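You operate a simulated robot arm through the tools that you are given. There is no shell and no other tool. Be economical: measure what you need, move in short steps, check, and stop when the job is done.

You run a simulated two-armed robot. Do the job below in one go: nothing can be reset, and whatever is moved stays where it is left.

TASK
Put the green tab box on the top of the wall bench away on the top of the plywood bench. Stack the dark red cap that says "26" from the top of the wall bench on top of the dark red cap that says "56". Put the black card on the drip tray. Take the teal pad and put it on the top of the round turning plate. Stack the oblong cover that says "57" from the top of the steel top bench on top of the oblong cover marked "72". Take the brown box marked "75" from the top of the plywood bench and leave it on the top of the steel drip plate. Take the yellow cloth and leave it in the blue tray. Lift the oil pan lid open. Do these in any order.
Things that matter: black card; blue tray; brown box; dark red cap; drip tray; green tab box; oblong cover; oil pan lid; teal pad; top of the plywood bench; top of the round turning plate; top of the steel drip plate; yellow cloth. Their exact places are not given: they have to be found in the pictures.

The check looks at the end state, three seconds after you hand in, the way a careful person would. Anything else that was tipped, shoved, dropped, spilled or broken makes it a failure. Lids that push on must go on centred and level and be pressed home; caps that screw on are set level and turned clockwise until they are tight. Flat cloth is picked up by pressing the open fingertips on it (5 to 10 N) and closing them slowly along it; thin cloth reads only 2 to 8 mm in the jaws.

THE ROBOT
Two 6-joint arms with two-finger grippers on one trunk, on a base that drives. Base frame: it is fixed to the floor where the robot stands at the start and does not move with it; the origin is under the middle of the robot, x ahead of it, y to its left, z up; the surface under the hand at the start is at about z = 900. Units: mm, degrees, N and s.
The left shoulder is at the start at [30, 178, 1038], the right one opposite. With the tool pointing down near the work surface each hand reaches from about 380 to 840 mm from the robot's upright axis, wherever it stands, measured 20 degrees to its own side. Places, roughly: black card [-11250, 2500, 750]; blue tray (30x19x6 cm) [-9400, -5100, 900]; brown box [-9500, -5250, 1000]; dark red cap [750, 0, 1000]; drip tray [-13200, 2600, 800]; green tab box [500, -250, 1000]; oblong cover [-11250, 7250, 1000]; oil pan lid [-11300, 7600, 900]; teal pad (7x10x5 cm) [-13400, 3700, 800]; top of the plywood bench [-9300, -5100, 900]; top of the round turning plate [-11700, 7300, 900]; top of the steel drip plate (24x17 cm) [-8760, -5040, 860]; yellow cloth (7x11x4 cm) [-8800, -5300, 900]. Payload 2.54 kg a hand.
Tool frame (each hand has its own): the origin (TCP) lies between the finger pads and is the grasp point; the fingertips stand 30 mm ahead of it; z points along the fingers, y is the line along which they close. The gripper opens to 116 mm. The gripper's body begins 95 mm behind the TCP.
Orientation is that of the tool frame in the base frame, as a unit quaternion [x, y, z, w]. With the fingers straight down and closing along the base's y, the tool's x points along the base's -x, its y along +y and its z along -z.

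THE INTERFACE
- The arms move only by the tool apply_moves. It takes "left_series", "right_series" or both (then of equal length, played together; a hand with none holds still); each is a list of rows, each an object of numbers (a shift or turn left out is 0, a gripper value left out holds the last): "x", "y", "z": the shift along the tool's x, y, z in cm; "rx", "ry", "rz": the turn, a rotation vector about the tool's x, y, z in degrees; "fingers": the finger opening in cm, from 0 to 11.6. In form: [{"x": .., "y": .., "z": .., "rx": .., "ry": .., "rz": .., "fingers": ..}, ...]. A call has 1 to 12 rows; each row is the pose to reach, as a shift and turn from the pose commanded when the call began, along the tool's axes at that moment. Each row takes 0.2 s and may step no farther than 50 mm and 8.6 degrees from the row before; otherwise, or with a gripper value out of range, the whole call is refused. A pose out of reach is approached as far as the arm can. The call stops where the force on the tool passes 40 N (or 10 N more than at its start, if that is more) or the arm is blocked; 0.2 s more then pass. Each finger travels about 153 mm/s and halts on what it meets, pressing with about 24 N; the grip force reading is that of the motor and also rises with nothing between the fingers. The clock runs only during rows and for 0.2 s after the last one: add rows that repeat a pose to give the fingers time. The reply holds the time, the measured pose of the TCP, the force on the tool along the base axes, the opening and the grip force, in the units named above and with some noise, with the torque about the TCP (base axes, N m) and any sound that the robot's microphone picked up, and new pictures: "show" is both (left out), scene, wrist or none (wrist: the cameras of the hands that moved).
- Cameras (640 x 400 px; columns grow to the right, rows downward): "scene" is now at [38, -17, 1749.8]; the picture's right is [-0.24, -0.97, 0.00], its down [-0.82, 0.20, -0.53] and it looks along [0.51, -0.13, -0.85] (base axes); focal length 288 px, centre (320, 200). "left" rides on the left gripper at [69, 15, -122] in its tool frame; the picture's right is [-0.21, 0.98, 0.00], its down [-0.83, -0.18, -0.53] and it looks along [-0.52, -0.11, 0.85] (tool axes); focal length 251 px, centre (320, 200). "right" rides on the right gripper at [69, -15, -122] in its tool frame; the picture's right is [0.21, 0.98, 0.00], its down [-0.83, 0.18, -0.53] and it looks along [-0.52, 0.11, 0.85] (tool axes); focal length 251 px, centre (320, 200).
- lift_body(by): slides the trunk up (or, below 0, down) by that many mm; the arms and the scene camera ride with it, the base frame stays. It gives what a move gives, with no picture.
- roll_base(legs): drives the robot by 1 to 6 legs, each [ahead, left, turn to the left] in mm, mm and degrees, along the robot's own axes; the way and the turn of a leg run together, so that a leg with both is an arc; at most 1500 mm and 180 degrees a leg. The arms and the cameras ride along, it lands a little off, and it stops where it bumps. It gives what a move gives, and a new picture of the scene camera.
- head_to(pan, tilt): turns the head with the scene camera to pan (to the left, within 143 degrees either way) and tilt (down, from -29 to 69), counted from straight ahead of the robot. It gives what a move gives, and a new picture of the scene camera.
- locate(camera, pixels): for up to 12 pixels [column, row] of the newest picture of that camera ("zoom" is the newest enlarged one), the place [x, y, z] in the base frame of the surface seen there, good to about 2 mm. It takes no simulated time.
- inspect(camera, box): a new picture of the part [left, top, right, bottom] of that camera's present view, enlarged. It takes no simulated time.
- hand_in(): hands the job in; it is judged then, once.

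Keep the steps short. Do not move on a guess: measure, check each grasp and each placing, and mend mistakes. In all there are 145 turns and 260 pictures (those below and enlarged ones count). Leave the grippers open and the arms clear of the work at the hand-in unless told otherwise, and finish with a single line.

The tools are called after "Emit:" by a JSON object that holds its "name" and its "arguments". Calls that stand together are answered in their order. apply_moves: Moves the arms, as the interface text tells. Its arguments: {"type":"object","properties":{"left_series":{"type":"array","items":{"type":"object","properties":{"x":{"type":"number"},"y":{"type":"number"},"z":{"type":"number"},"rx":{"type":"number"},"ry":{"type":"number"},"rz":{"type":"number"},"fingers":{"type":"number"}}}},"right_series":{"type":"array","items":{"type":"object","properties":{"x":{"type":"number"},"y":{"type":"number"},"z":{"type":"number"},"rx":{"type":"number"},"ry":{"type":"number"},"rz":{"type":"number"},"fingers":{"type":"number"}}}},"show":{"type":"string","enum":["both","scene","wrist","none"]}},"required":[]} The other tools are called the same way: lift_body (by) slides the trunk up or down; roll_base (legs) drives the base; head_to (pan, tilt) turns the head that bears the scene camera; locate (camera, pixels) gives the place of the surface under pixels of a picture; inspect (camera, box) takes an enlarged picture of a part of a camera's view; hand_in () hands the job in.

At the start:

```text
clock: 0.0
left_position: [548.2, 169.3, 1169.4]
left_orientation: [0.0, 1.0, 0.0, 0.001]
left_ft_force: [0.1, 0.3, -0.8]
left_moment: [-0.01, 0.03, -0.01]
left_width: 115.9
left_gripper_force: 0.0
right_position: [503.8, -252.8, 1146.7]
right_orientation: [0.0, 1.0, -0.001, 0.0]
right_ft_force: [-0.7, 0.0, -0.5]
right_moment: [0.05, 0.04, 0.01]
right_width: 116.0
right_gripper_force: 0.0
trunk travel left (down, up): [-250.0, 290.0]
robot x, y, heading: [-1.3, -1.8, -0.2]
head pan, tilt: [-13.7, 58.1]
```

scene: 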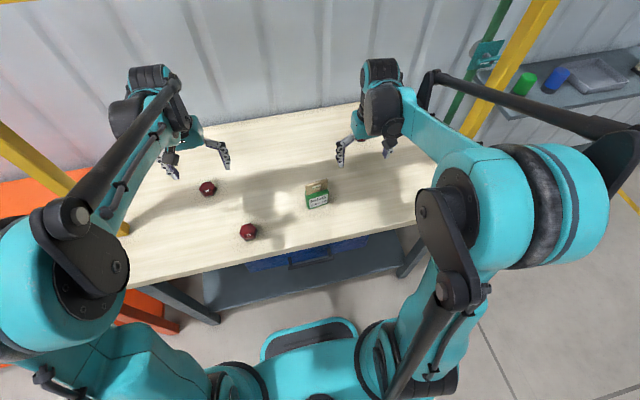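
right: 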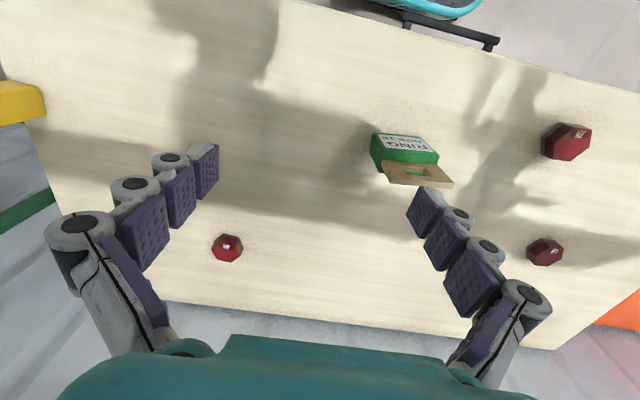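
left: 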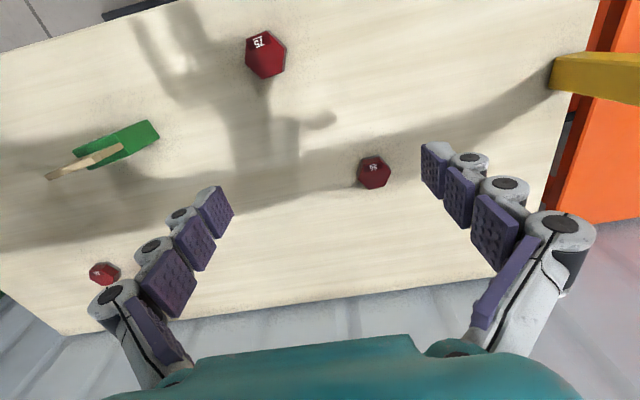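

I see three dark red caps and a green tab box. I'll enlarge the wrist views to read the numbers and locate the caps and box.

Emit:
{"name": "inspect", "arguments": {"camera": "left", "box": [230, 20, 410, 200]}}

Emit:
{"name": "inspect", "arguments": {"camera": "right", "box": [200, 110, 460, 280]}}

Emit:
{"name": "locate", "arguments": {"camera": "left", "pixels": [[260, 42], [374, 170], [103, 271], [300, 150], [75, 165], [140, 130], [105, 150], [280, 60], [370, 185]]}}

Emit:
{"name": "locate", "arguments": {"camera": "right", "pixels": [[228, 246], [547, 252], [574, 135], [405, 145], [418, 173], [378, 135], [436, 150], [385, 172], [450, 185], [400, 165]]}}

```text
2.22 times, centred on (320, 110) of left
```

zoom: 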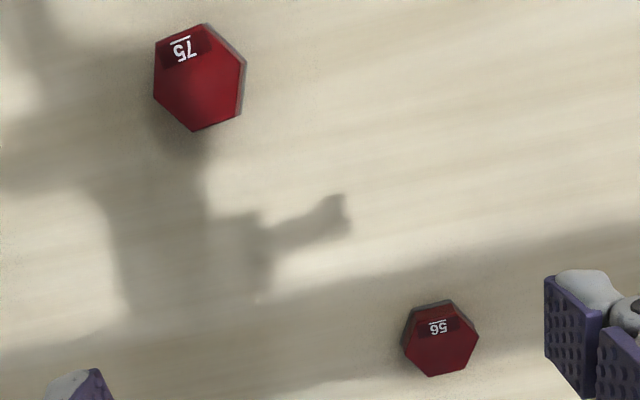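

```text
2.35 times, centred on (330, 195) of right
```

zoom: 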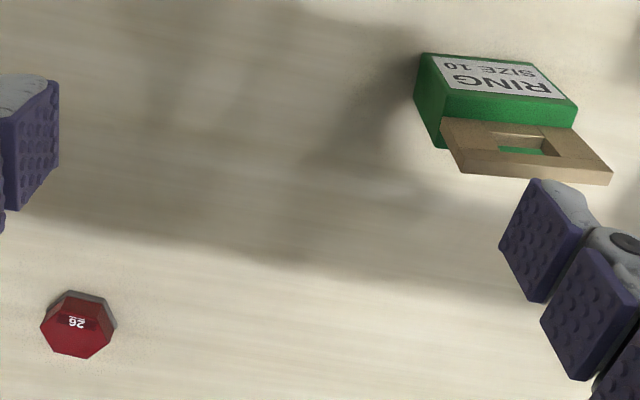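

```text
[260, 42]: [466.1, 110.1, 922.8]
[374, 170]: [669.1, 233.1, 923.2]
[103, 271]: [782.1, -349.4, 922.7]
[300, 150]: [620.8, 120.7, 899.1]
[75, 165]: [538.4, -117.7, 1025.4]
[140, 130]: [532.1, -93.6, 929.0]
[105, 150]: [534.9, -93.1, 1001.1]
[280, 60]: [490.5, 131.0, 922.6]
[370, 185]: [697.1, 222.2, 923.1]
```

```text
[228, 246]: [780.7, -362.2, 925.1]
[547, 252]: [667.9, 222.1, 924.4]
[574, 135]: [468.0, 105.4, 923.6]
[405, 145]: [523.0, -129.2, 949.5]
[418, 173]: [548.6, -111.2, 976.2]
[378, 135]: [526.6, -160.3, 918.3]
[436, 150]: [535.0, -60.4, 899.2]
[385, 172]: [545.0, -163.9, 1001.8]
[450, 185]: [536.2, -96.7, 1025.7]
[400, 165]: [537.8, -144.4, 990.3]
```

Bars are underlines, so the labels are seen upside down. I'll zoom close to read them surely.

Emit:
{"name": "inspect", "arguments": {"camera": "left", "box": [350, 152, 398, 192]}}

Emit:
{"name": "inspect", "arguments": {"camera": "right", "box": [206, 228, 250, 266]}}

Emit:
{"name": "inspect", "arguments": {"camera": "left", "box": [240, 25, 290, 80]}}

Emit:
{"name": "inspect", "arguments": {"camera": "scene", "box": [280, 160, 350, 230]}}

```text
10.00 times, centred on (374, 172) of left
```

zoom: 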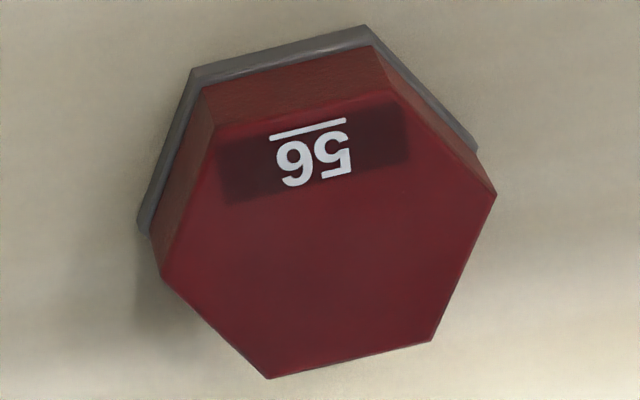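

```text
10.53 times, centred on (228, 247) of right
```

zoom: 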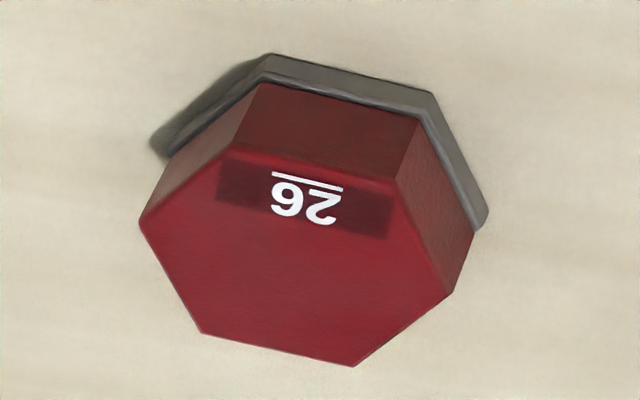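

```text
7.27 times, centred on (265, 52) of left
```

zoom: 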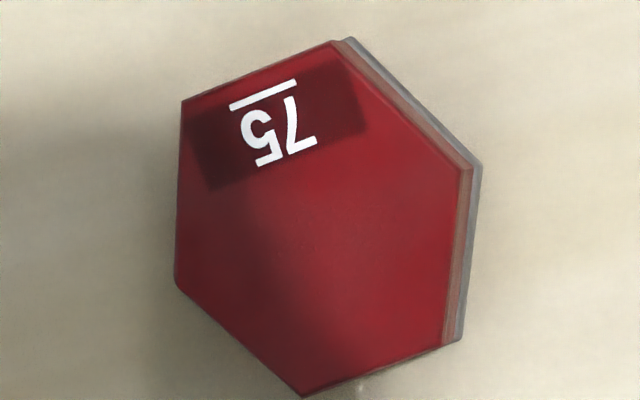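

```text
5.71 times, centred on (315, 195) of scene
```

zoom: 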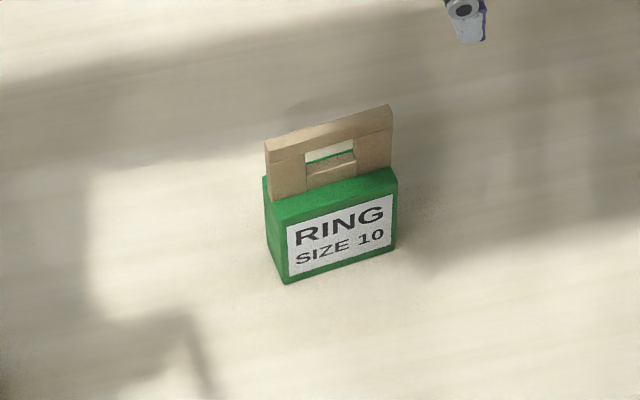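

Labels confirmed: 26 at about (780,-360), 56 at (669,233). Next I'll measure obstacles (post, shelf), bench edges and the tab's geometry in the scene picture before driving sideways.

Emit:
{"name": "locate", "arguments": {"camera": "scene", "pixels": [[520, 50], [480, 95], [545, 115], [500, 100], [420, 222], [340, 248], [130, 285], [600, 200], [120, 225], [60, 190], [480, 60], [530, 250]]}}

Emit:
{"name": "locate", "arguments": {"camera": "zoom", "pixels": [[270, 146], [385, 112], [280, 185], [380, 160], [330, 180], [330, 200], [272, 212], [390, 180], [287, 275], [392, 245], [268, 182], [393, 172]]}}

Emit:
{"name": "locate", "arguments": {"camera": "right", "pixels": [[211.7, 249.4], [217.4, 258.8], [230.8, 261.7], [239.8, 255.5], [234.8, 246], [221, 243.5]]}}

```text
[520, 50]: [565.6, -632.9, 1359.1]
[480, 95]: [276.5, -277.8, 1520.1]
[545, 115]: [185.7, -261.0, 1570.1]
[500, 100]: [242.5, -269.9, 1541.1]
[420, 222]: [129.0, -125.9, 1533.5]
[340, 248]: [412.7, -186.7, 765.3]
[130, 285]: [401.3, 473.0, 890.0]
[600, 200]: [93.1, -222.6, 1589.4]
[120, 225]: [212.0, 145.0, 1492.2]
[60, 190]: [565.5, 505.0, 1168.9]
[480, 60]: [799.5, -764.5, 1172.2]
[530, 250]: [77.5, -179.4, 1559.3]
```

```text
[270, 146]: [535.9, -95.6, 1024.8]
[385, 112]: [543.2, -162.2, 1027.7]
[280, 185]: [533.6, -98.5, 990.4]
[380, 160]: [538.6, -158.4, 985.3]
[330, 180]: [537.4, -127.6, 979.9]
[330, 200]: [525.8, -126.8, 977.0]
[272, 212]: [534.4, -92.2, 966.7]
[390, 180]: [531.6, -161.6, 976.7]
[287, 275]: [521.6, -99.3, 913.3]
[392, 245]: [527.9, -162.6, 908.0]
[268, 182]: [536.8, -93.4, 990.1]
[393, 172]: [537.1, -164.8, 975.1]
```

```text
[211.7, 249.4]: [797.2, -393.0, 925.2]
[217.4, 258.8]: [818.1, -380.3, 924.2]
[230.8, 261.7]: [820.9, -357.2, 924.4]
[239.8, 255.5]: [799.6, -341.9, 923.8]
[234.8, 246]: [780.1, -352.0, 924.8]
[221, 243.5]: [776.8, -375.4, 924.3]
```

Cap 26's centre is near (799,-367), at the edge of reach, so I want to move right and slightly ahead. Checking the base front and the bench's underside, and looking at the right-hand post.

Emit:
{"name": "locate", "arguments": {"camera": "scene", "pixels": [[310, 322], [310, 345], [265, 345], [310, 255], [300, 290], [200, 310], [400, 270], [385, 275], [470, 100], [455, 118]]}}

Emit:
{"name": "head_to", "arguments": {"pan": -55, "tilt": 40}}

```text
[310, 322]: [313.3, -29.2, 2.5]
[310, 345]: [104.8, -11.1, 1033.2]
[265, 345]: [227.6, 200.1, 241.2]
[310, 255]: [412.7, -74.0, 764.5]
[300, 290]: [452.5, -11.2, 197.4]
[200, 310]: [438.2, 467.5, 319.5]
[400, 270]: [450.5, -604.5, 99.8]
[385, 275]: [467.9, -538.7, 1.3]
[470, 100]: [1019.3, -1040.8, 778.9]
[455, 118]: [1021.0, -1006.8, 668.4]
```

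```text
clock: 1.1
left_position: [548.2, 169.1, 1170.2]
left_orientation: [0.0, 1.0, 0.001, 0.0]
left_ft_force: [0.0, 0.1, -0.3]
left_moment: [0.0, 0.01, 0.0]
left_width: 116.2
left_gripper_force: 0.0
right_position: [503.0, -251.2, 1149.6]
right_orientation: [0.0, 1.0, 0.001, 0.0]
right_ft_force: [-0.9, -0.6, 0.5]
right_moment: [-0.01, 0.03, 0.02]
right_width: 115.9
right_gripper_force: 0.1
trunk travel left (down, up): [-250.0, 290.0]
robot x, y, heading: [1.5, 2.3, -0.1]
head pan, tilt: [-55.0, 40.0]
```

scene: 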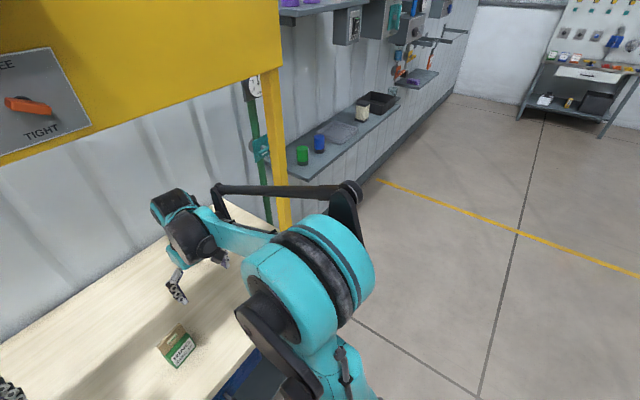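

There's a yellow frame post at the bench's right end. I'll measure it and the yellow header.

Emit:
{"name": "locate", "arguments": {"camera": "scene", "pixels": [[272, 100], [282, 180], [150, 110], [20, 150], [260, 70], [275, 15], [246, 150], [265, 150], [310, 140], [280, 60]]}}

```text
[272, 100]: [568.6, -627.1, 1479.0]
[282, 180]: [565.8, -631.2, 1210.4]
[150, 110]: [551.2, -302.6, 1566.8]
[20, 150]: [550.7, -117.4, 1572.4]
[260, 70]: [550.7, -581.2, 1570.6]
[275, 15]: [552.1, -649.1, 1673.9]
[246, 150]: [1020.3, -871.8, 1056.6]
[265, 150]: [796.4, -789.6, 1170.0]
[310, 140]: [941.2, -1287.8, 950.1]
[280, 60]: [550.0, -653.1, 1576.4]
```

Post at (565,-630), leg at (450,-604); clear for a 200 mm right, 60 mm ahead move.

Emit:
{"name": "roll_base", "arguments": {"legs": [[0, -200, 0], [60, 0, 0]]}}

Emit:
{"name": "head_to", "arguments": {"pan": -15, "tilt": 55}}

```text
clock: 3.2
left_position: [610.1, -32.5, 1168.0]
left_orientation: [-0.001, 1.0, 0.0, -0.001]
left_ft_force: [0.9, 0.3, -0.1]
left_moment: [-0.01, 0.08, -0.01]
left_width: 116.0
left_gripper_force: 0.2
right_position: [565.7, -453.4, 1147.2]
right_orientation: [-0.001, 1.0, 0.0, -0.001]
right_ft_force: [0.8, 0.2, -0.6]
right_moment: [-0.01, 0.06, 0.04]
right_width: 116.1
right_gripper_force: 0.0
trunk travel left (down, up): [-250.0, 290.0]
robot x, y, heading: [61.5, -202.0, 0.0]
head pan, tilt: [-55.0, 40.0]
```

scene: 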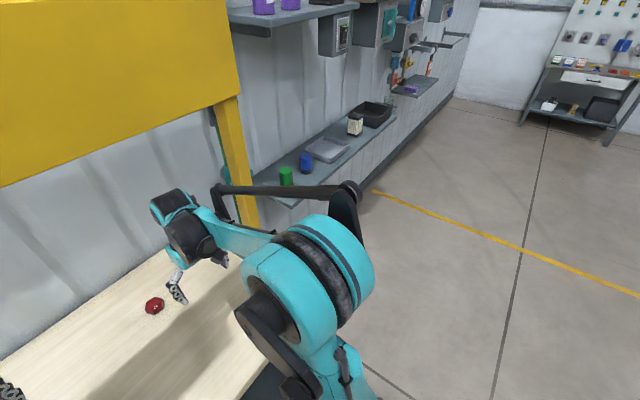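

```text
clock: 4.3
left_position: [609.4, -31.5, 1170.2]
left_orientation: [0.0, 1.0, 0.0, 0.0]
left_ft_force: [-0.1, 0.0, 0.7]
left_moment: [0.01, -0.01, 0.01]
left_width: 116.1
left_gripper_force: 0.0
right_position: [563.9, -453.0, 1147.3]
right_orientation: [-0.001, 1.0, -0.001, 0.0]
right_ft_force: [0.0, 0.5, -0.2]
right_moment: [-0.01, 0.05, -0.04]
right_width: 115.9
right_gripper_force: 0.1
trunk travel left (down, up): [-250.0, 290.0]
robot x, y, heading: [58.9, -204.5, 0.0]
head pan, tilt: [-15.0, 55.0]
```

scene: 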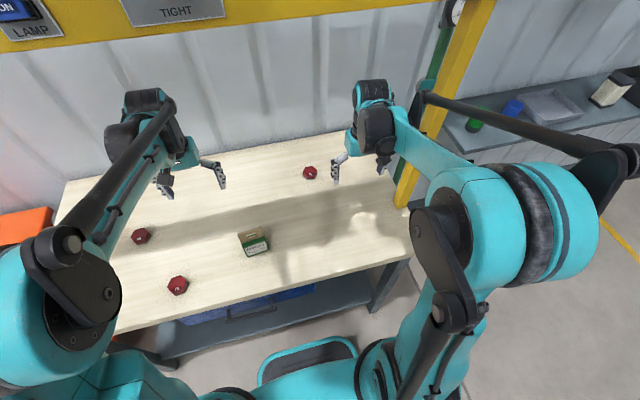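

Now moving the right hand to above cap 26 (798,-367), at z 1060, then re-measuring with the wrist camera.

Emit:
{"name": "apply_moves", "arguments": {"right_series": [{"x": -3.3, "y": 1.2, "z": 1.2}, {"x": -6.6, "y": 2.4, "z": 2.4}, {"x": -9.9, "y": 3.6, "z": 3.6}, {"x": -13.2, "y": 4.8, "z": 4.8}, {"x": -16.5, "y": 6.0, "z": 6.0}, {"x": -19.8, "y": 7.2, "z": 7.5}, {"x": -23.4, "y": 8.6, "z": 8.7}], "show": "both"}}

```text
clock: 5.9
left_position: [609.9, -31.5, 1169.3]
left_orientation: [0.0, 1.0, 0.001, 0.0]
left_ft_force: [-0.1, 0.0, -0.3]
left_moment: [-0.03, 0.04, 0.02]
left_width: 116.0
left_gripper_force: 0.1
right_position: [799.3, -366.7, 1057.8]
right_orientation: [-0.001, 1.0, 0.0, -0.001]
right_ft_force: [0.4, 0.4, -0.5]
right_moment: [0.0, 0.03, -0.01]
right_width: 116.1
right_gripper_force: 0.0
trunk travel left (down, up): [-250.0, 290.0]
robot x, y, heading: [63.4, -199.1, 0.1]
head pan, tilt: [-15.0, 55.0]
```

scene: 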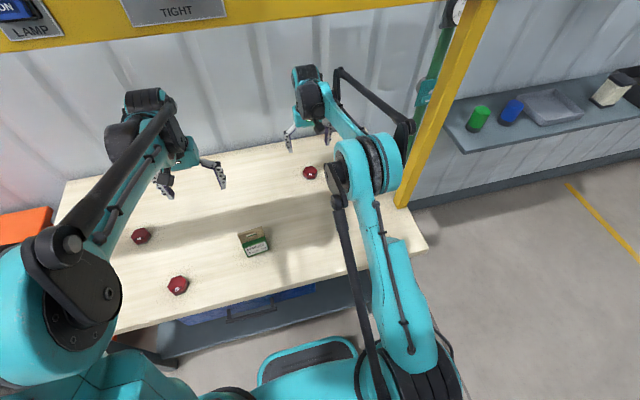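
right: 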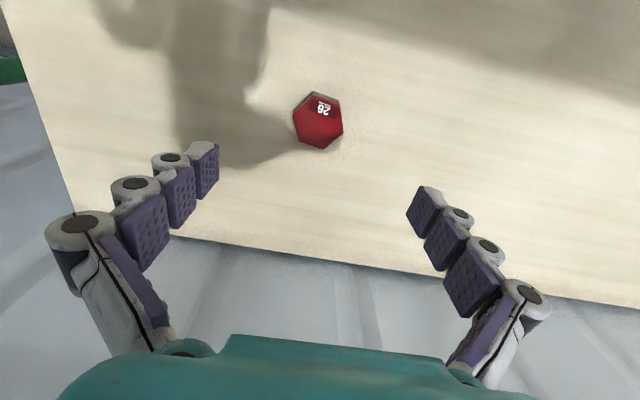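

The cap sits near pixel (319,121), nearly under the TCP. Zooming for its hex corners.

Emit:
{"name": "inspect", "arguments": {"camera": "right", "box": [280, 80, 360, 160]}}

```text
5.00 times, centred on (320, 120) of right
```

zoom: 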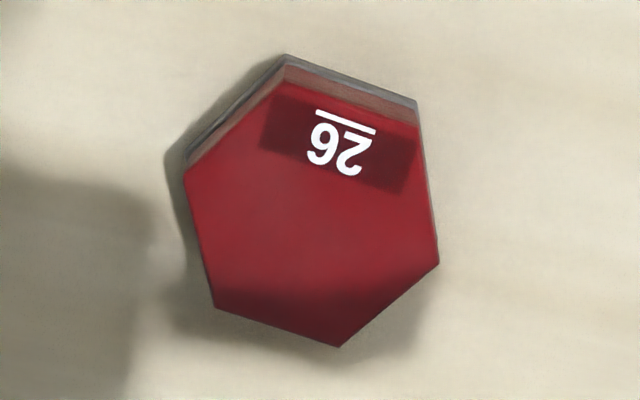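

Emit:
{"name": "locate", "arguments": {"camera": "zoom", "pixels": [[284, 82], [415, 130], [436, 260], [340, 343], [217, 305], [188, 175], [312, 215]]}}

```text
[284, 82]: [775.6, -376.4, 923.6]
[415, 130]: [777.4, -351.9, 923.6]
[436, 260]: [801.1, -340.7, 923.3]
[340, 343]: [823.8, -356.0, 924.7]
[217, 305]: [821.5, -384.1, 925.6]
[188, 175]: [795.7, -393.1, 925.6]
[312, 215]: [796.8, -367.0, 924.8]
```

Cap centre (799.2,-367.0), across flats ≈45, edges at about 84/24/144°. I rotate the tool 23.6° counter-clockwise (rz −23.6), go down to TCP z 936 and close.

Emit:
{"name": "apply_moves", "arguments": {"right_series": [{"rz": -8, "z": 2.5}, {"rz": -16, "z": 5}, {"rz": -23.6, "z": 7.5}, {"rz": -23.6, "z": 10, "fingers": 8}, {"rz": -23.6, "z": 12.2, "fingers": 8}, {"rz": -23.6, "z": 12.2, "fingers": 6}, {"rz": -23.6, "z": 12.2, "fingers": 4}, {"rz": -23.6, "z": 12.2, "fingers": 3.5}, {"rz": -23.6, "z": 12.2, "fingers": 3.5}], "show": "wrist"}}

```text
clock: 7.9
left_position: [608.5, -32.0, 1169.9]
left_orientation: [0.0, 1.0, 0.0, 0.0]
left_ft_force: [-0.5, 0.5, 0.7]
left_moment: [-0.02, 0.01, -0.01]
left_width: 116.2
left_gripper_force: 0.1
right_position: [797.8, -367.2, 938.2]
right_orientation: [-0.204, 0.979, 0.0, 0.0]
right_ft_force: [0.5, -0.6, 0.2]
right_moment: [-0.02, 0.01, -0.04]
right_width: 48.7
right_gripper_force: 24.8
trunk travel left (down, up): [-250.0, 290.0]
robot x, y, heading: [56.4, -200.3, 0.1]
head pan, tilt: [-15.0, 55.0]
```

right: 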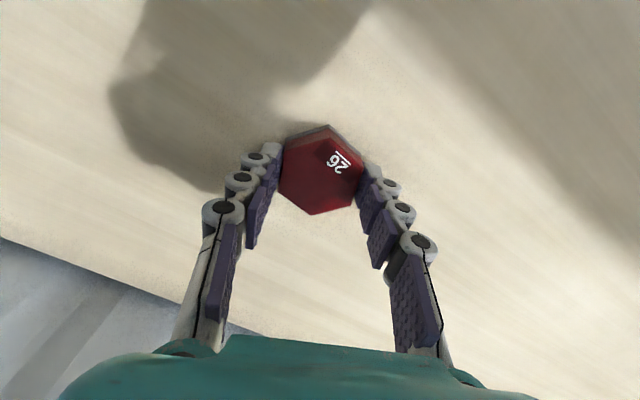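

Gripped at 48.7 mm. Lift 10 cm and pull it a bit back before rolling left.

Emit:
{"name": "apply_moves", "arguments": {"right_series": [{"z": -2}, {"z": -5}, {"z": -8}, {"z": -11}, {"z": -11}], "show": "wrist"}}

Emit:
{"name": "roll_base", "arguments": {"legs": [[0, 260, 0]]}}

```text
clock: 9.1
left_position: [607.7, -32.3, 1169.1]
left_orientation: [0.0, 1.0, 0.0, 0.0]
left_ft_force: [-0.6, -0.3, 0.2]
left_moment: [-0.01, 0.0, -0.01]
left_width: 116.1
left_gripper_force: 0.0
right_position: [796.8, -365.9, 1048.0]
right_orientation: [-0.205, 0.979, 0.0, 0.0]
right_ft_force: [0.0, 0.2, 0.6]
right_moment: [0.02, -0.01, -0.05]
right_width: 34.9
right_gripper_force: 0.1
trunk travel left (down, up): [-250.0, 290.0]
robot x, y, heading: [58.8, -199.3, 0.1]
head pan, tilt: [-15.0, 55.0]
```

right: 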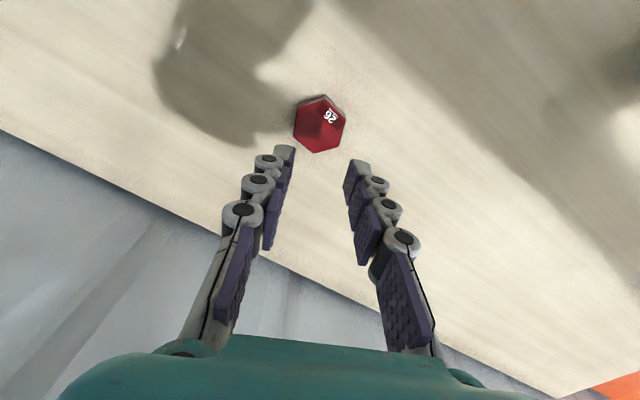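

```text
clock: 11.0
left_position: [607.8, 229.9, 1169.3]
left_orientation: [-0.001, 1.0, -0.001, 0.0]
left_ft_force: [-0.5, 0.5, 0.9]
left_moment: [-0.05, 0.0, -0.02]
left_width: 116.2
left_gripper_force: 0.0
right_position: [797.9, -103.8, 1048.3]
right_orientation: [-0.206, 0.979, 0.0, 0.0]
right_ft_force: [0.1, 0.3, 0.4]
right_moment: [-0.01, -0.02, -0.02]
right_width: 35.0
right_gripper_force: 0.1
trunk travel left (down, up): [-250.0, 290.0]
robot x, y, heading: [60.2, 58.2, 0.5]
head pan, tilt: [-15.0, 55.0]
```

scene: 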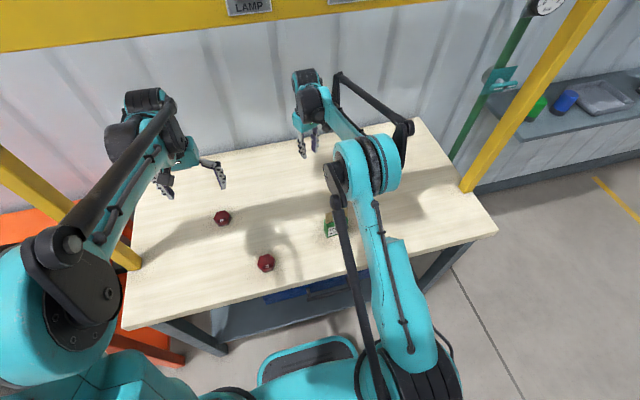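

The cap slipped out of the fingers on lifting (opening now 35); it stayed on the bench. I return 180 mm right and re-measure it for a lower grip.

Emit:
{"name": "roll_base", "arguments": {"legs": [[0, -180, 0]]}}

Emit:
{"name": "apply_moves", "arguments": {"right_series": [{"y": -2, "fingers": 11.6}, {"y": -5}, {"y": -8}, {"y": -8}], "show": "wrist"}}

```text
clock: 12.5
left_position: [607.6, 48.9, 1170.5]
left_orientation: [0.0, 1.0, 0.001, 0.0]
left_ft_force: [-0.2, -0.6, 0.1]
left_moment: [0.0, -0.05, -0.02]
left_width: 116.2
left_gripper_force: 0.1
right_position: [796.3, -287.3, 1048.1]
right_orientation: [-0.205, 0.979, 0.0, -0.001]
right_ft_force: [-0.5, -0.6, 0.1]
right_moment: [0.08, 0.02, 0.01]
right_width: 35.1
right_gripper_force: 0.0
trunk travel left (down, up): [-250.0, 290.0]
robot x, y, heading: [59.4, -119.9, 0.1]
head pan, tilt: [-15.0, 55.0]
```

scene: 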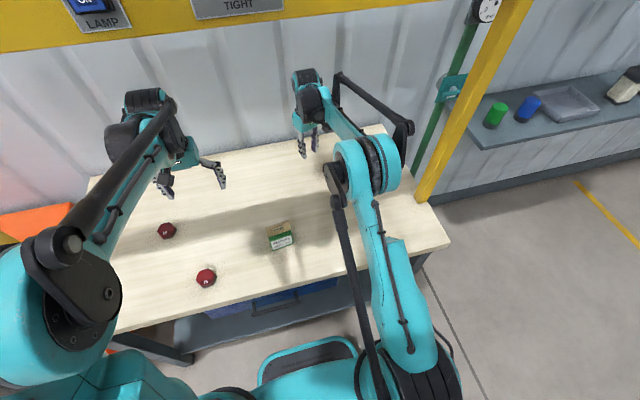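

```text
clock: 13.5
left_position: [607.7, 48.9, 1169.2]
left_orientation: [0.0, 1.0, 0.0, -0.001]
left_ft_force: [0.4, -0.1, 0.7]
left_moment: [-0.02, -0.02, 0.01]
left_width: 115.9
left_gripper_force: 0.2
right_position: [830.3, -358.5, 1049.1]
right_orientation: [-0.204, 0.979, 0.0, 0.0]
right_ft_force: [-0.3, 0.1, -0.4]
right_moment: [-0.01, -0.04, -0.01]
right_width: 115.8
right_gripper_force: 0.1
trunk travel left (down, up): [-250.0, 290.0]
robot x, y, heading: [57.7, -118.8, -0.0]
head pan, tilt: [-15.0, 55.0]
```

right: 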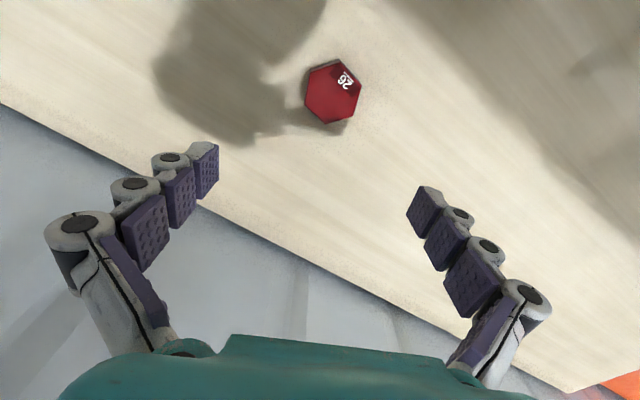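

Emit:
{"name": "inspect", "arguments": {"camera": "right", "box": [293, 50, 373, 130]}}

Emit:
{"name": "locate", "arguments": {"camera": "right", "pixels": [[333, 95], [300, 140], [380, 90], [280, 90]]}}

```text
5.00 times, centred on (333, 90) of right
```

zoom: 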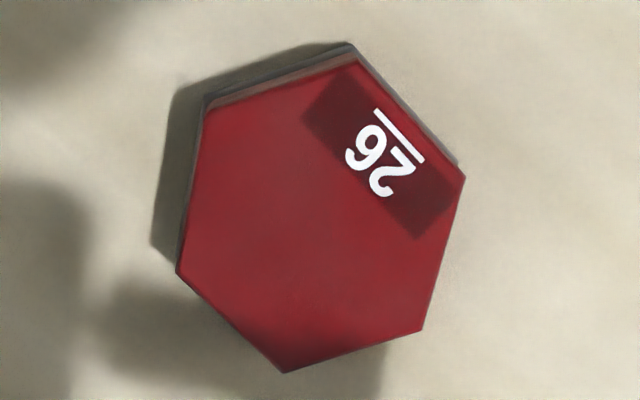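

```text
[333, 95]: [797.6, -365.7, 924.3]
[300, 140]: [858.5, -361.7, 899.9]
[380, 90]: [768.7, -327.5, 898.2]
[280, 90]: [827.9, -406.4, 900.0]
```

Emit:
{"name": "locate", "arguments": {"camera": "zoom", "pixels": [[206, 112], [357, 63], [460, 178], [420, 327], [283, 369], [180, 270]]}}

```text
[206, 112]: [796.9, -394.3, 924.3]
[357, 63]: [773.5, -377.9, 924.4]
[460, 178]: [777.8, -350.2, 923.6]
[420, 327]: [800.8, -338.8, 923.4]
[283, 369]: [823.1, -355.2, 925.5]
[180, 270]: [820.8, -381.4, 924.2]
```

Centre now (798.8,-366.3), flats aligned with the tool. Moving over it and down to z≈935, then I'll step lower.

Emit:
{"name": "apply_moves", "arguments": {"right_series": [{"x": 1.6, "y": 0.25, "z": 2}, {"x": 3.2, "y": 0.55, "z": 4.5}, {"x": 3.2, "y": 0.55, "z": 7.5, "fingers": 8}, {"x": 3.2, "y": 0.55, "z": 10, "fingers": 8}, {"x": 3.2, "y": 0.55, "z": 11.4}, {"x": 3.2, "y": 0.55, "z": 11.4}], "show": "none"}}

Emit:
{"name": "apply_moves", "arguments": {"right_series": [{"z": 0.1}, {"z": 0.2}, {"z": 0.3}, {"z": 0.4}, {"z": 0.4}], "show": "wrist"}}

```text
clock: 14.9
left_position: [609.1, 48.6, 1168.9]
left_orientation: [0.0, 1.0, 0.0, 0.0]
left_ft_force: [-0.7, 0.1, 0.7]
left_moment: [0.01, -0.02, -0.01]
left_width: 116.4
left_gripper_force: 0.1
right_position: [796.9, -367.0, 933.6]
right_orientation: [-0.204, 0.979, 0.0, 0.0]
right_ft_force: [0.0, -1.0, 0.5]
right_moment: [0.03, -0.02, 0.0]
right_width: 80.1
right_gripper_force: 0.1
trunk travel left (down, up): [-250.0, 290.0]
robot x, y, heading: [61.5, -121.5, -0.3]
head pan, tilt: [-15.0, 55.0]
```

```text
clock: 16.1
left_position: [607.4, 49.3, 1169.2]
left_orientation: [0.0, 1.0, 0.0, 0.0]
left_ft_force: [-0.6, 0.1, -0.2]
left_moment: [0.02, -0.02, 0.01]
left_width: 116.1
left_gripper_force: 0.0
right_position: [797.7, -368.1, 929.5]
right_orientation: [-0.204, 0.979, 0.0, -0.001]
right_ft_force: [0.2, -0.2, 0.7]
right_moment: [0.07, 0.03, 0.0]
right_width: 80.2
right_gripper_force: 0.1
trunk travel left (down, up): [-250.0, 290.0]
robot x, y, heading: [59.7, -120.9, 0.1]
head pan, tilt: [-15.0, 55.0]
```

right: 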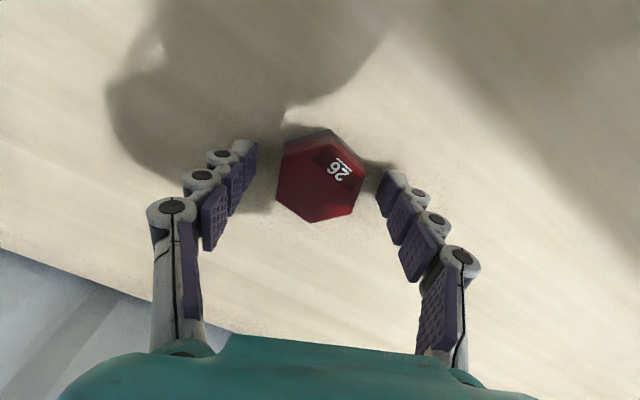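

Low enough with no contact. Closing fully, then a small slow lift to test.

Emit:
{"name": "apply_moves", "arguments": {"right_series": [{"fingers": 6}, {"fingers": 4.8}, {"fingers": 4}, {"fingers": 0}, {"fingers": 0}, {"z": -0.5}, {"z": -1}, {"z": -2}, {"z": -3}, {"z": -4}], "show": "wrist"}}

```text
clock: 18.3
left_position: [608.2, 48.4, 1169.9]
left_orientation: [0.001, 1.0, 0.001, 0.0]
left_ft_force: [0.7, -0.1, -0.2]
left_moment: [0.0, -0.04, -0.02]
left_width: 116.0
left_gripper_force: 0.0
right_position: [797.4, -365.7, 970.6]
right_orientation: [-0.205, 0.979, 0.0, 0.0]
right_ft_force: [-0.6, -0.3, -1.8]
right_moment: [-0.02, -0.01, -0.01]
right_width: 48.9
right_gripper_force: 24.2
trunk travel left (down, up): [-250.0, 290.0]
robot x, y, heading: [61.5, -117.4, -0.0]
head pan, tilt: [-15.0, 55.0]
```

right: 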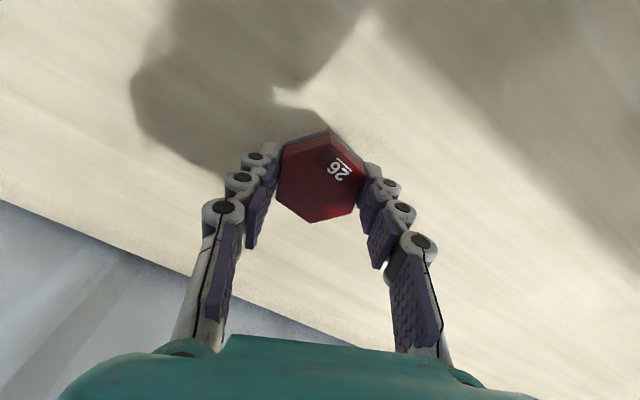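

Held now. Lift higher, while the left hand is drawn back and up out of the way; then roll left.

Emit:
{"name": "apply_moves", "arguments": {"right_series": [{"z": -3}, {"z": -6}, {"z": -9}, {"z": -9}, {"z": -9}], "left_series": [{"x": 3.5, "y": 1, "z": -2}, {"x": 7, "y": 2, "z": -4}, {"x": 10.5, "y": 3, "z": -6}, {"x": 14, "y": 4, "z": -8}, {"x": 17, "y": 5, "z": -10}], "show": "none"}}

Emit:
{"name": "roll_base", "arguments": {"legs": [[0, 200, 0]]}}

```text
clock: 19.5
left_position: [437.5, 99.8, 1270.9]
left_orientation: [-0.001, 1.0, 0.0, 0.001]
left_ft_force: [0.2, 0.0, 1.2]
left_moment: [0.03, -0.08, 0.01]
left_width: 116.2
left_gripper_force: 0.0
right_position: [796.1, -366.9, 1061.4]
right_orientation: [-0.205, 0.979, 0.0, 0.0]
right_ft_force: [-0.9, -1.5, -2.1]
right_moment: [-0.01, -0.04, 0.02]
right_width: 48.8
right_gripper_force: 23.6
trunk travel left (down, up): [-250.0, 290.0]
robot x, y, heading: [61.0, -120.1, -0.2]
head pan, tilt: [-15.0, 55.0]
```

```text
clock: 21.1
left_position: [438.0, 303.1, 1270.3]
left_orientation: [-0.001, 1.0, 0.0, -0.001]
left_ft_force: [-0.1, 0.2, -1.0]
left_moment: [-0.05, 0.01, 0.02]
left_width: 115.9
left_gripper_force: 0.0
right_position: [798.0, -164.3, 1060.5]
right_orientation: [-0.205, 0.979, 0.0, 0.0]
right_ft_force: [-0.7, 1.1, -2.8]
right_moment: [-0.02, 0.02, -0.02]
right_width: 48.9
right_gripper_force: 23.9
trunk travel left (down, up): [-250.0, 290.0]
robot x, y, heading: [62.1, 80.6, -0.1]
head pan, tilt: [-15.0, 55.0]
```

scene: 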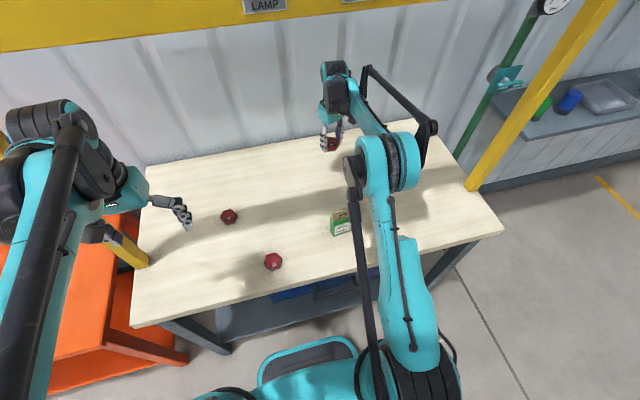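

Measuring cap 56 precisely from the scene view (229,216).

Emit:
{"name": "inspect", "arguments": {"camera": "scene", "box": [209, 200, 249, 232]}}

```text
12.50 times, centred on (229, 216) of scene
```

zoom: 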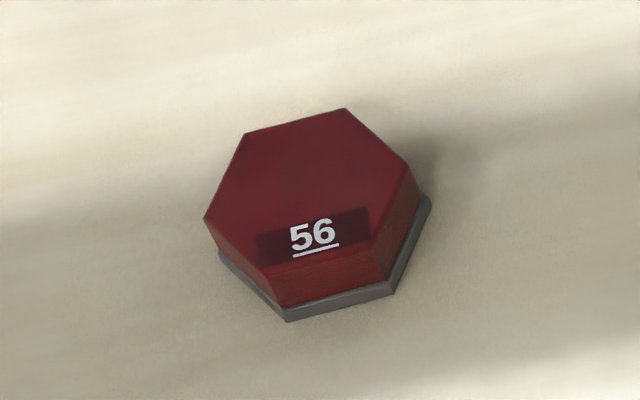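

Emit:
{"name": "locate", "arguments": {"camera": "zoom", "pixels": [[247, 135], [343, 112], [403, 168], [382, 246], [262, 268], [207, 216], [305, 190]]}}

Emit:
{"name": "apply_moves", "arguments": {"right_series": [{"x": -0.2, "y": 4.2}, {"x": -0.4, "y": 8.4}, {"x": -0.6, "y": 12.6}, {"x": -0.8, "y": 16.8}, {"x": -1.0, "y": 21}, {"x": -1.2, "y": 25.2}, {"x": -1.4, "y": 29.4}, {"x": -1.6, "y": 33.0}, {"x": -1.6, "y": 33.0}], "show": "both"}}

```text
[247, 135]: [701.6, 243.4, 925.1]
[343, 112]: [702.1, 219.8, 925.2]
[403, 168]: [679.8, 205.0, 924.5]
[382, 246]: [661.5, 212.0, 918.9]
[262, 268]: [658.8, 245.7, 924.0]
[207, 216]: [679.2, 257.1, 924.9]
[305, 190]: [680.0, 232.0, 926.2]
```

```text
clock: 23.1
left_position: [438.0, 299.8, 1269.9]
left_orientation: [-0.001, 1.0, 0.001, 0.0]
left_ft_force: [1.1, -0.9, -0.1]
left_moment: [0.06, 0.01, 0.03]
left_width: 115.9
left_gripper_force: 0.0
right_position: [680.7, 143.9, 1059.7]
right_orientation: [-0.205, 0.979, 0.001, 0.0]
right_ft_force: [-0.1, -0.2, -2.7]
right_moment: [0.02, 0.0, -0.02]
right_width: 48.6
right_gripper_force: 24.1
trunk travel left (down, up): [-250.0, 290.0]
robot x, y, heading: [59.7, 81.4, 0.1]
head pan, tilt: [-15.0, 55.0]
```

scene: 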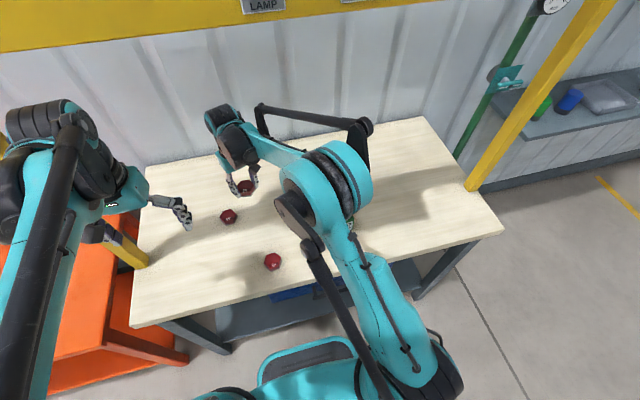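
right: 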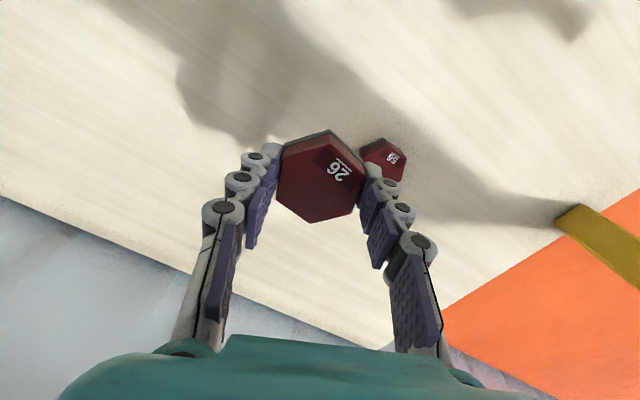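

Cap 56's centre is (680,232), edges at 91°. Moving above it with a −7.4° extra turn so the hexes line up, down to z ≈ 985 to check.

Emit:
{"name": "apply_moves", "arguments": {"right_series": [{"x": -0.85, "y": 2, "rz": -2}, {"x": -1.7, "y": 4, "rz": -4}, {"x": -2.55, "y": 6, "rz": -6}, {"x": -3.4, "y": 8.1, "rz": -7.4}, {"x": -3.4, "y": 8.1, "z": 2.5, "rz": -7.4}, {"x": -3.4, "y": 8.1, "z": 5, "rz": -7.4}, {"x": -3.4, "y": 8.1, "z": 7.5, "rz": -7.4}, {"x": -3.4, "y": 8.1, "z": 7.5, "rz": -7.4}], "show": "both"}}

```text
clock: 24.9
left_position: [438.7, 302.4, 1270.4]
left_orientation: [-0.002, 1.0, 0.001, -0.001]
left_ft_force: [0.0, 0.0, -0.2]
left_moment: [0.02, 0.02, -0.01]
left_width: 116.1
left_gripper_force: 0.1
right_position: [677.6, 231.1, 984.6]
right_orientation: [-0.268, 0.963, -0.001, 0.001]
right_ft_force: [0.1, -0.5, -2.6]
right_moment: [0.0, -0.01, 0.02]
right_width: 48.5
right_gripper_force: 23.8
trunk travel left (down, up): [-250.0, 290.0]
robot x, y, heading: [61.1, 80.5, 0.2]
head pan, tilt: [-15.0, 55.0]
```

scene: 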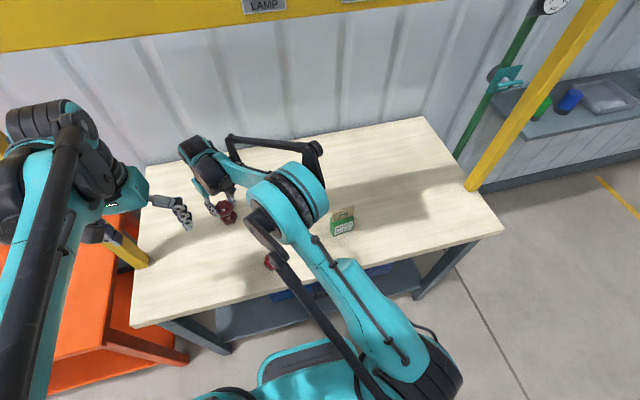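
right: 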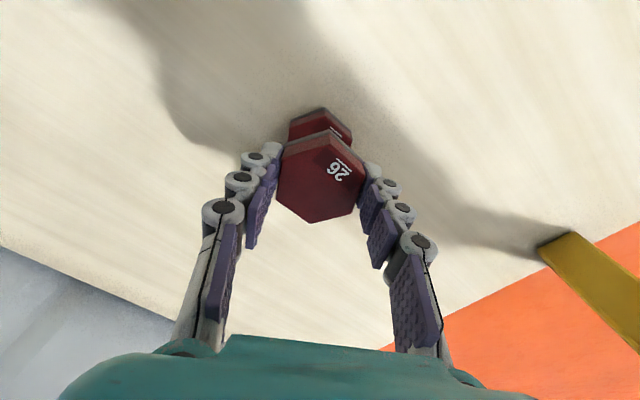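

Aligned roughly; verifying the held cap's centre by locating its corners.

Emit:
{"name": "inspect", "arguments": {"camera": "right", "box": [260, 90, 380, 230]}}

```text
2.86 times, centred on (320, 160) of right
```

zoom: 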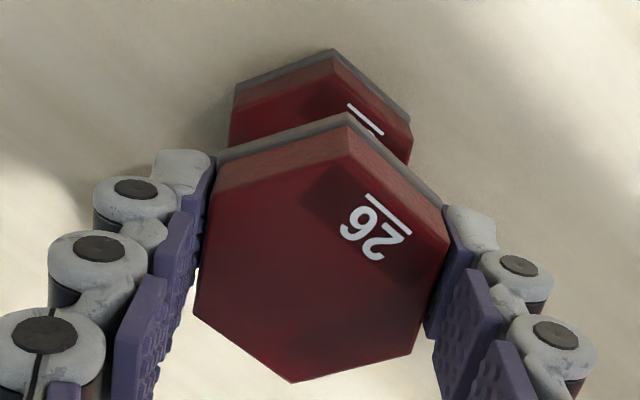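

Emit:
{"name": "locate", "arguments": {"camera": "zoom", "pixels": [[214, 192], [350, 157], [446, 243], [413, 354], [292, 380], [198, 307], [330, 86], [235, 115], [406, 140]]}}

```text
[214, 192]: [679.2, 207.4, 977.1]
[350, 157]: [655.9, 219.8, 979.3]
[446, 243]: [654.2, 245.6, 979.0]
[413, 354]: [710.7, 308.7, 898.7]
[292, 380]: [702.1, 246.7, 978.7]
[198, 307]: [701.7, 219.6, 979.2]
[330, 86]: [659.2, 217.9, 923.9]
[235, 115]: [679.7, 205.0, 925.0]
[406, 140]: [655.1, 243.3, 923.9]
```

Held cap is (−1.5,+1.2) mm off and 29.7 mm above seating. Correct, lower slowly with a touch check.

Emit:
{"name": "apply_moves", "arguments": {"right_series": [{"x": -0.07, "y": -0.18, "z": 1}, {"x": -0.07, "y": -0.18, "z": 2}, {"x": -0.07, "y": -0.18, "z": 2.5}, {"x": -0.07, "y": -0.18, "z": 2.8}, {"x": -0.07, "y": -0.18, "z": 2.9}, {"x": -0.07, "y": -0.18, "z": 2.95}, {"x": -0.07, "y": -0.18, "z": 2.95}], "show": "wrist"}}

```text
clock: 26.5
left_position: [437.6, 301.2, 1270.5]
left_orientation: [-0.001, 1.0, -0.001, 0.0]
left_ft_force: [-0.6, -0.8, -0.7]
left_moment: [0.03, 0.02, 0.01]
left_width: 116.2
left_gripper_force: 0.0
right_position: [679.5, 231.2, 954.7]
right_orientation: [-0.269, 0.963, 0.0, -0.001]
right_ft_force: [-0.5, -0.1, -2.7]
right_moment: [-0.03, 0.01, 0.01]
right_width: 48.9
right_gripper_force: 23.9
trunk travel left (down, up): [-250.0, 290.0]
robot x, y, heading: [55.2, 77.7, -0.1]
head pan, tilt: [-15.0, 55.0]
```

right: 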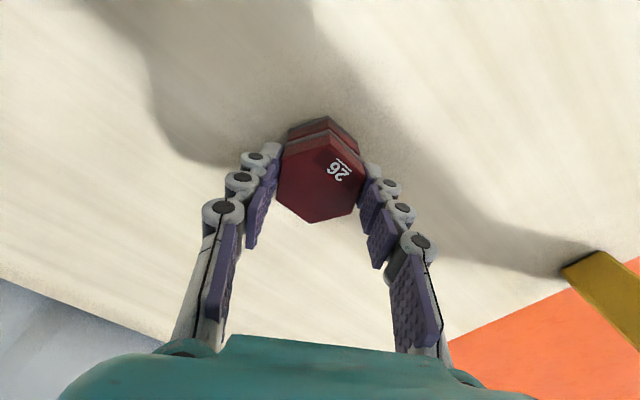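

Force still only weight; easing down 1 mm at a time.

Emit:
{"name": "apply_moves", "arguments": {"right_series": [{"z": 0.05}, {"z": 0.1}, {"z": 0.15}, {"z": 0.2}], "show": "none"}}

```text
clock: 27.5
left_position: [436.2, 302.1, 1270.6]
left_orientation: [0.0, 1.0, 0.0, 0.0]
left_ft_force: [-0.9, -0.2, 0.0]
left_moment: [-0.02, 0.0, 0.01]
left_width: 116.1
left_gripper_force: 0.2
right_position: [679.4, 230.8, 954.2]
right_orientation: [-0.268, 0.963, 0.0, 0.001]
right_ft_force: [1.2, 0.0, 3.1]
right_moment: [0.0, -0.05, 0.02]
right_width: 48.8
right_gripper_force: 24.0
trunk travel left (down, up): [-250.0, 290.0]
robot x, y, heading: [59.3, 76.5, 0.0]
head pan, tilt: [-15.0, 55.0]
```

Contact (force turned upward). Open gently and rise straight up.

Emit:
{"name": "apply_moves", "arguments": {"right_series": [{"fingers": 5.2}, {"fingers": 6}, {"fingers": 8}, {"fingers": 8}, {"z": -2, "fingers": 8}, {"z": -5}, {"z": -9}, {"z": -13}, {"z": -13}], "show": "wrist"}}

```text
clock: 29.5
left_position: [438.8, 301.2, 1269.5]
left_orientation: [-0.002, 1.0, -0.001, 0.0]
left_ft_force: [0.4, 0.2, 0.0]
left_moment: [-0.02, 0.01, 0.04]
left_width: 116.1
left_gripper_force: 0.0
right_position: [680.2, 231.6, 1083.2]
right_orientation: [-0.268, 0.964, 0.0, 0.0]
right_ft_force: [0.2, 0.3, 0.2]
right_moment: [0.0, -0.01, 0.02]
right_width: 80.0
right_gripper_force: 0.0
trunk travel left (down, up): [-250.0, 290.0]
robot x, y, heading: [58.9, 82.2, 0.0]
head pan, tilt: [-15.0, 55.0]
```

right: 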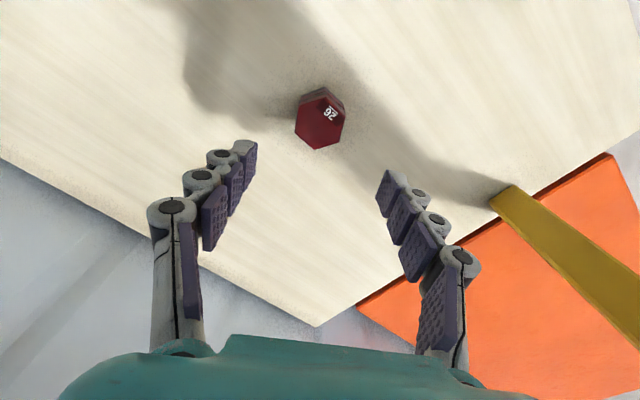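

The 26 sits squarely on 56. Now the right hand goes above the green box's tab (540,-129), turning +65° so the fingers close across the tab.

Emit:
{"name": "apply_moves", "arguments": {"right_series": [{"x": 3.4, "y": -2.6, "z": -2, "rz": -7, "fingers": 6}, {"x": 6.8, "y": -5.2, "z": -4, "rz": -14}, {"x": 10.2, "y": -7.8, "z": -4, "rz": -21}, {"x": 13.6, "y": -10.4, "z": -4, "rz": -28}, {"x": 17, "y": -13, "z": -4, "rz": -35}, {"x": 20.4, "y": -15.6, "z": -4, "rz": -42}, {"x": 23.8, "y": -18.2, "z": -4, "rz": -49}, {"x": 27.2, "y": -20.9, "z": -4, "rz": -57}, {"x": 30.5, "y": -23.6, "z": -4, "rz": -65}, {"x": 30.5, "y": -23.6, "z": -4, "rz": -65}], "show": "both"}}

```text
clock: 31.7
left_position: [438.3, 302.4, 1271.1]
left_orientation: [-0.001, 1.0, 0.001, 0.0]
left_ft_force: [0.2, -0.1, -0.1]
left_moment: [0.02, 0.02, 0.03]
left_width: 115.8
left_gripper_force: 0.1
right_position: [540.2, -127.3, 1124.7]
right_orientation: [0.744, -0.668, -0.001, 0.001]
right_ft_force: [-0.4, -0.5, 1.1]
right_moment: [-0.01, 0.02, 0.0]
right_width: 60.0
right_gripper_force: 0.0
trunk travel left (down, up): [-250.0, 290.0]
robot x, y, heading: [58.2, 77.8, -0.0]
head pan, tilt: [-15.0, 55.0]
```

scene: 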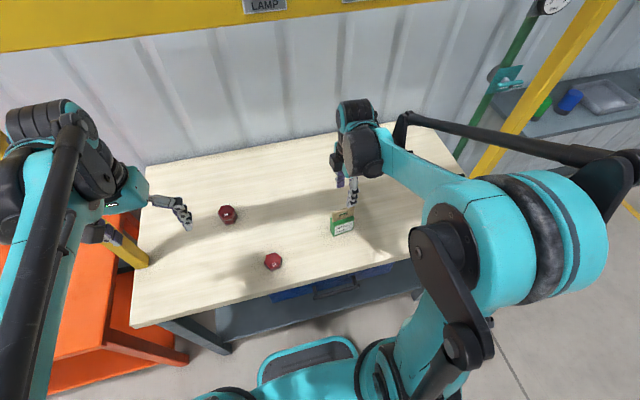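
right: 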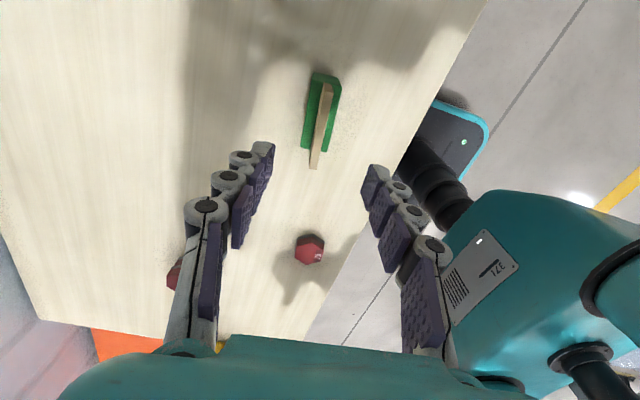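

Emit:
{"name": "inspect", "arguments": {"camera": "right", "box": [270, 65, 370, 185]}}

Emit:
{"name": "locate", "arguments": {"camera": "right", "pixels": [[328, 87], [322, 120], [313, 166], [309, 145], [336, 100]]}}

```text
3.33 times, centred on (320, 125) of right
```

zoom: 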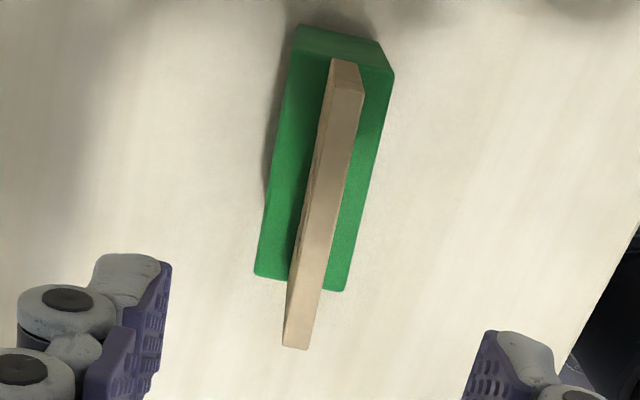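

```text
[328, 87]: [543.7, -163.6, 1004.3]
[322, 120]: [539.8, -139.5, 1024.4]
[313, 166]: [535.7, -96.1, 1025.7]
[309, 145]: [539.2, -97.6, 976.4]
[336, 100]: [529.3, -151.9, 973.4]
```

Tab centred at (539,-129), aligned with the tool. Lowering to z 1012 and closing.

Emit:
{"name": "apply_moves", "arguments": {"right_series": [{"x": 0.15, "y": 0.14, "z": 3}, {"x": 0.15, "y": 0.14, "z": 6}, {"x": 0.15, "y": 0.14, "z": 9}, {"x": 0.15, "y": 0.14, "z": 11.2}, {"x": 0.15, "y": 0.14, "z": 11.2, "fingers": 4}, {"x": 0.15, "y": 0.14, "z": 11.2, "fingers": 2}, {"x": 0.15, "y": 0.14, "z": 11.2, "fingers": 0}, {"x": 0.15, "y": 0.14, "z": 11.2}, {"x": 0.15, "y": 0.14, "z": 10.7}, {"x": 0.15, "y": 0.14, "z": 9.5}, {"x": 0.15, "y": 0.14, "z": 7.5}], "show": "both"}}

```text
clock: 34.1
left_position: [437.1, 300.8, 1270.8]
left_orientation: [-0.001, 1.0, 0.0, 0.0]
left_ft_force: [-0.4, -0.6, 0.1]
left_moment: [0.0, 0.0, 0.04]
left_width: 116.2
left_gripper_force: 0.0
right_position: [538.7, -129.9, 1050.1]
right_orientation: [0.744, -0.668, 0.0, -0.001]
right_ft_force: [-0.8, 0.0, -0.5]
right_moment: [-0.01, 0.03, -0.01]
right_width: 6.0
right_gripper_force: 24.1
trunk travel left (down, up): [-250.0, 290.0]
robot x, y, heading: [63.6, 80.2, -0.0]
head pan, tilt: [-15.0, 55.0]
```

scene: 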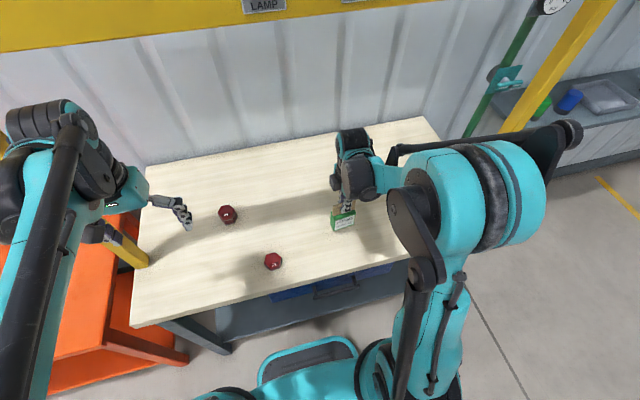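
right: 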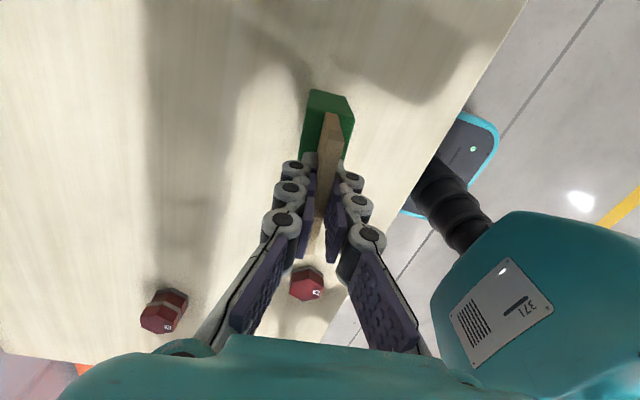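

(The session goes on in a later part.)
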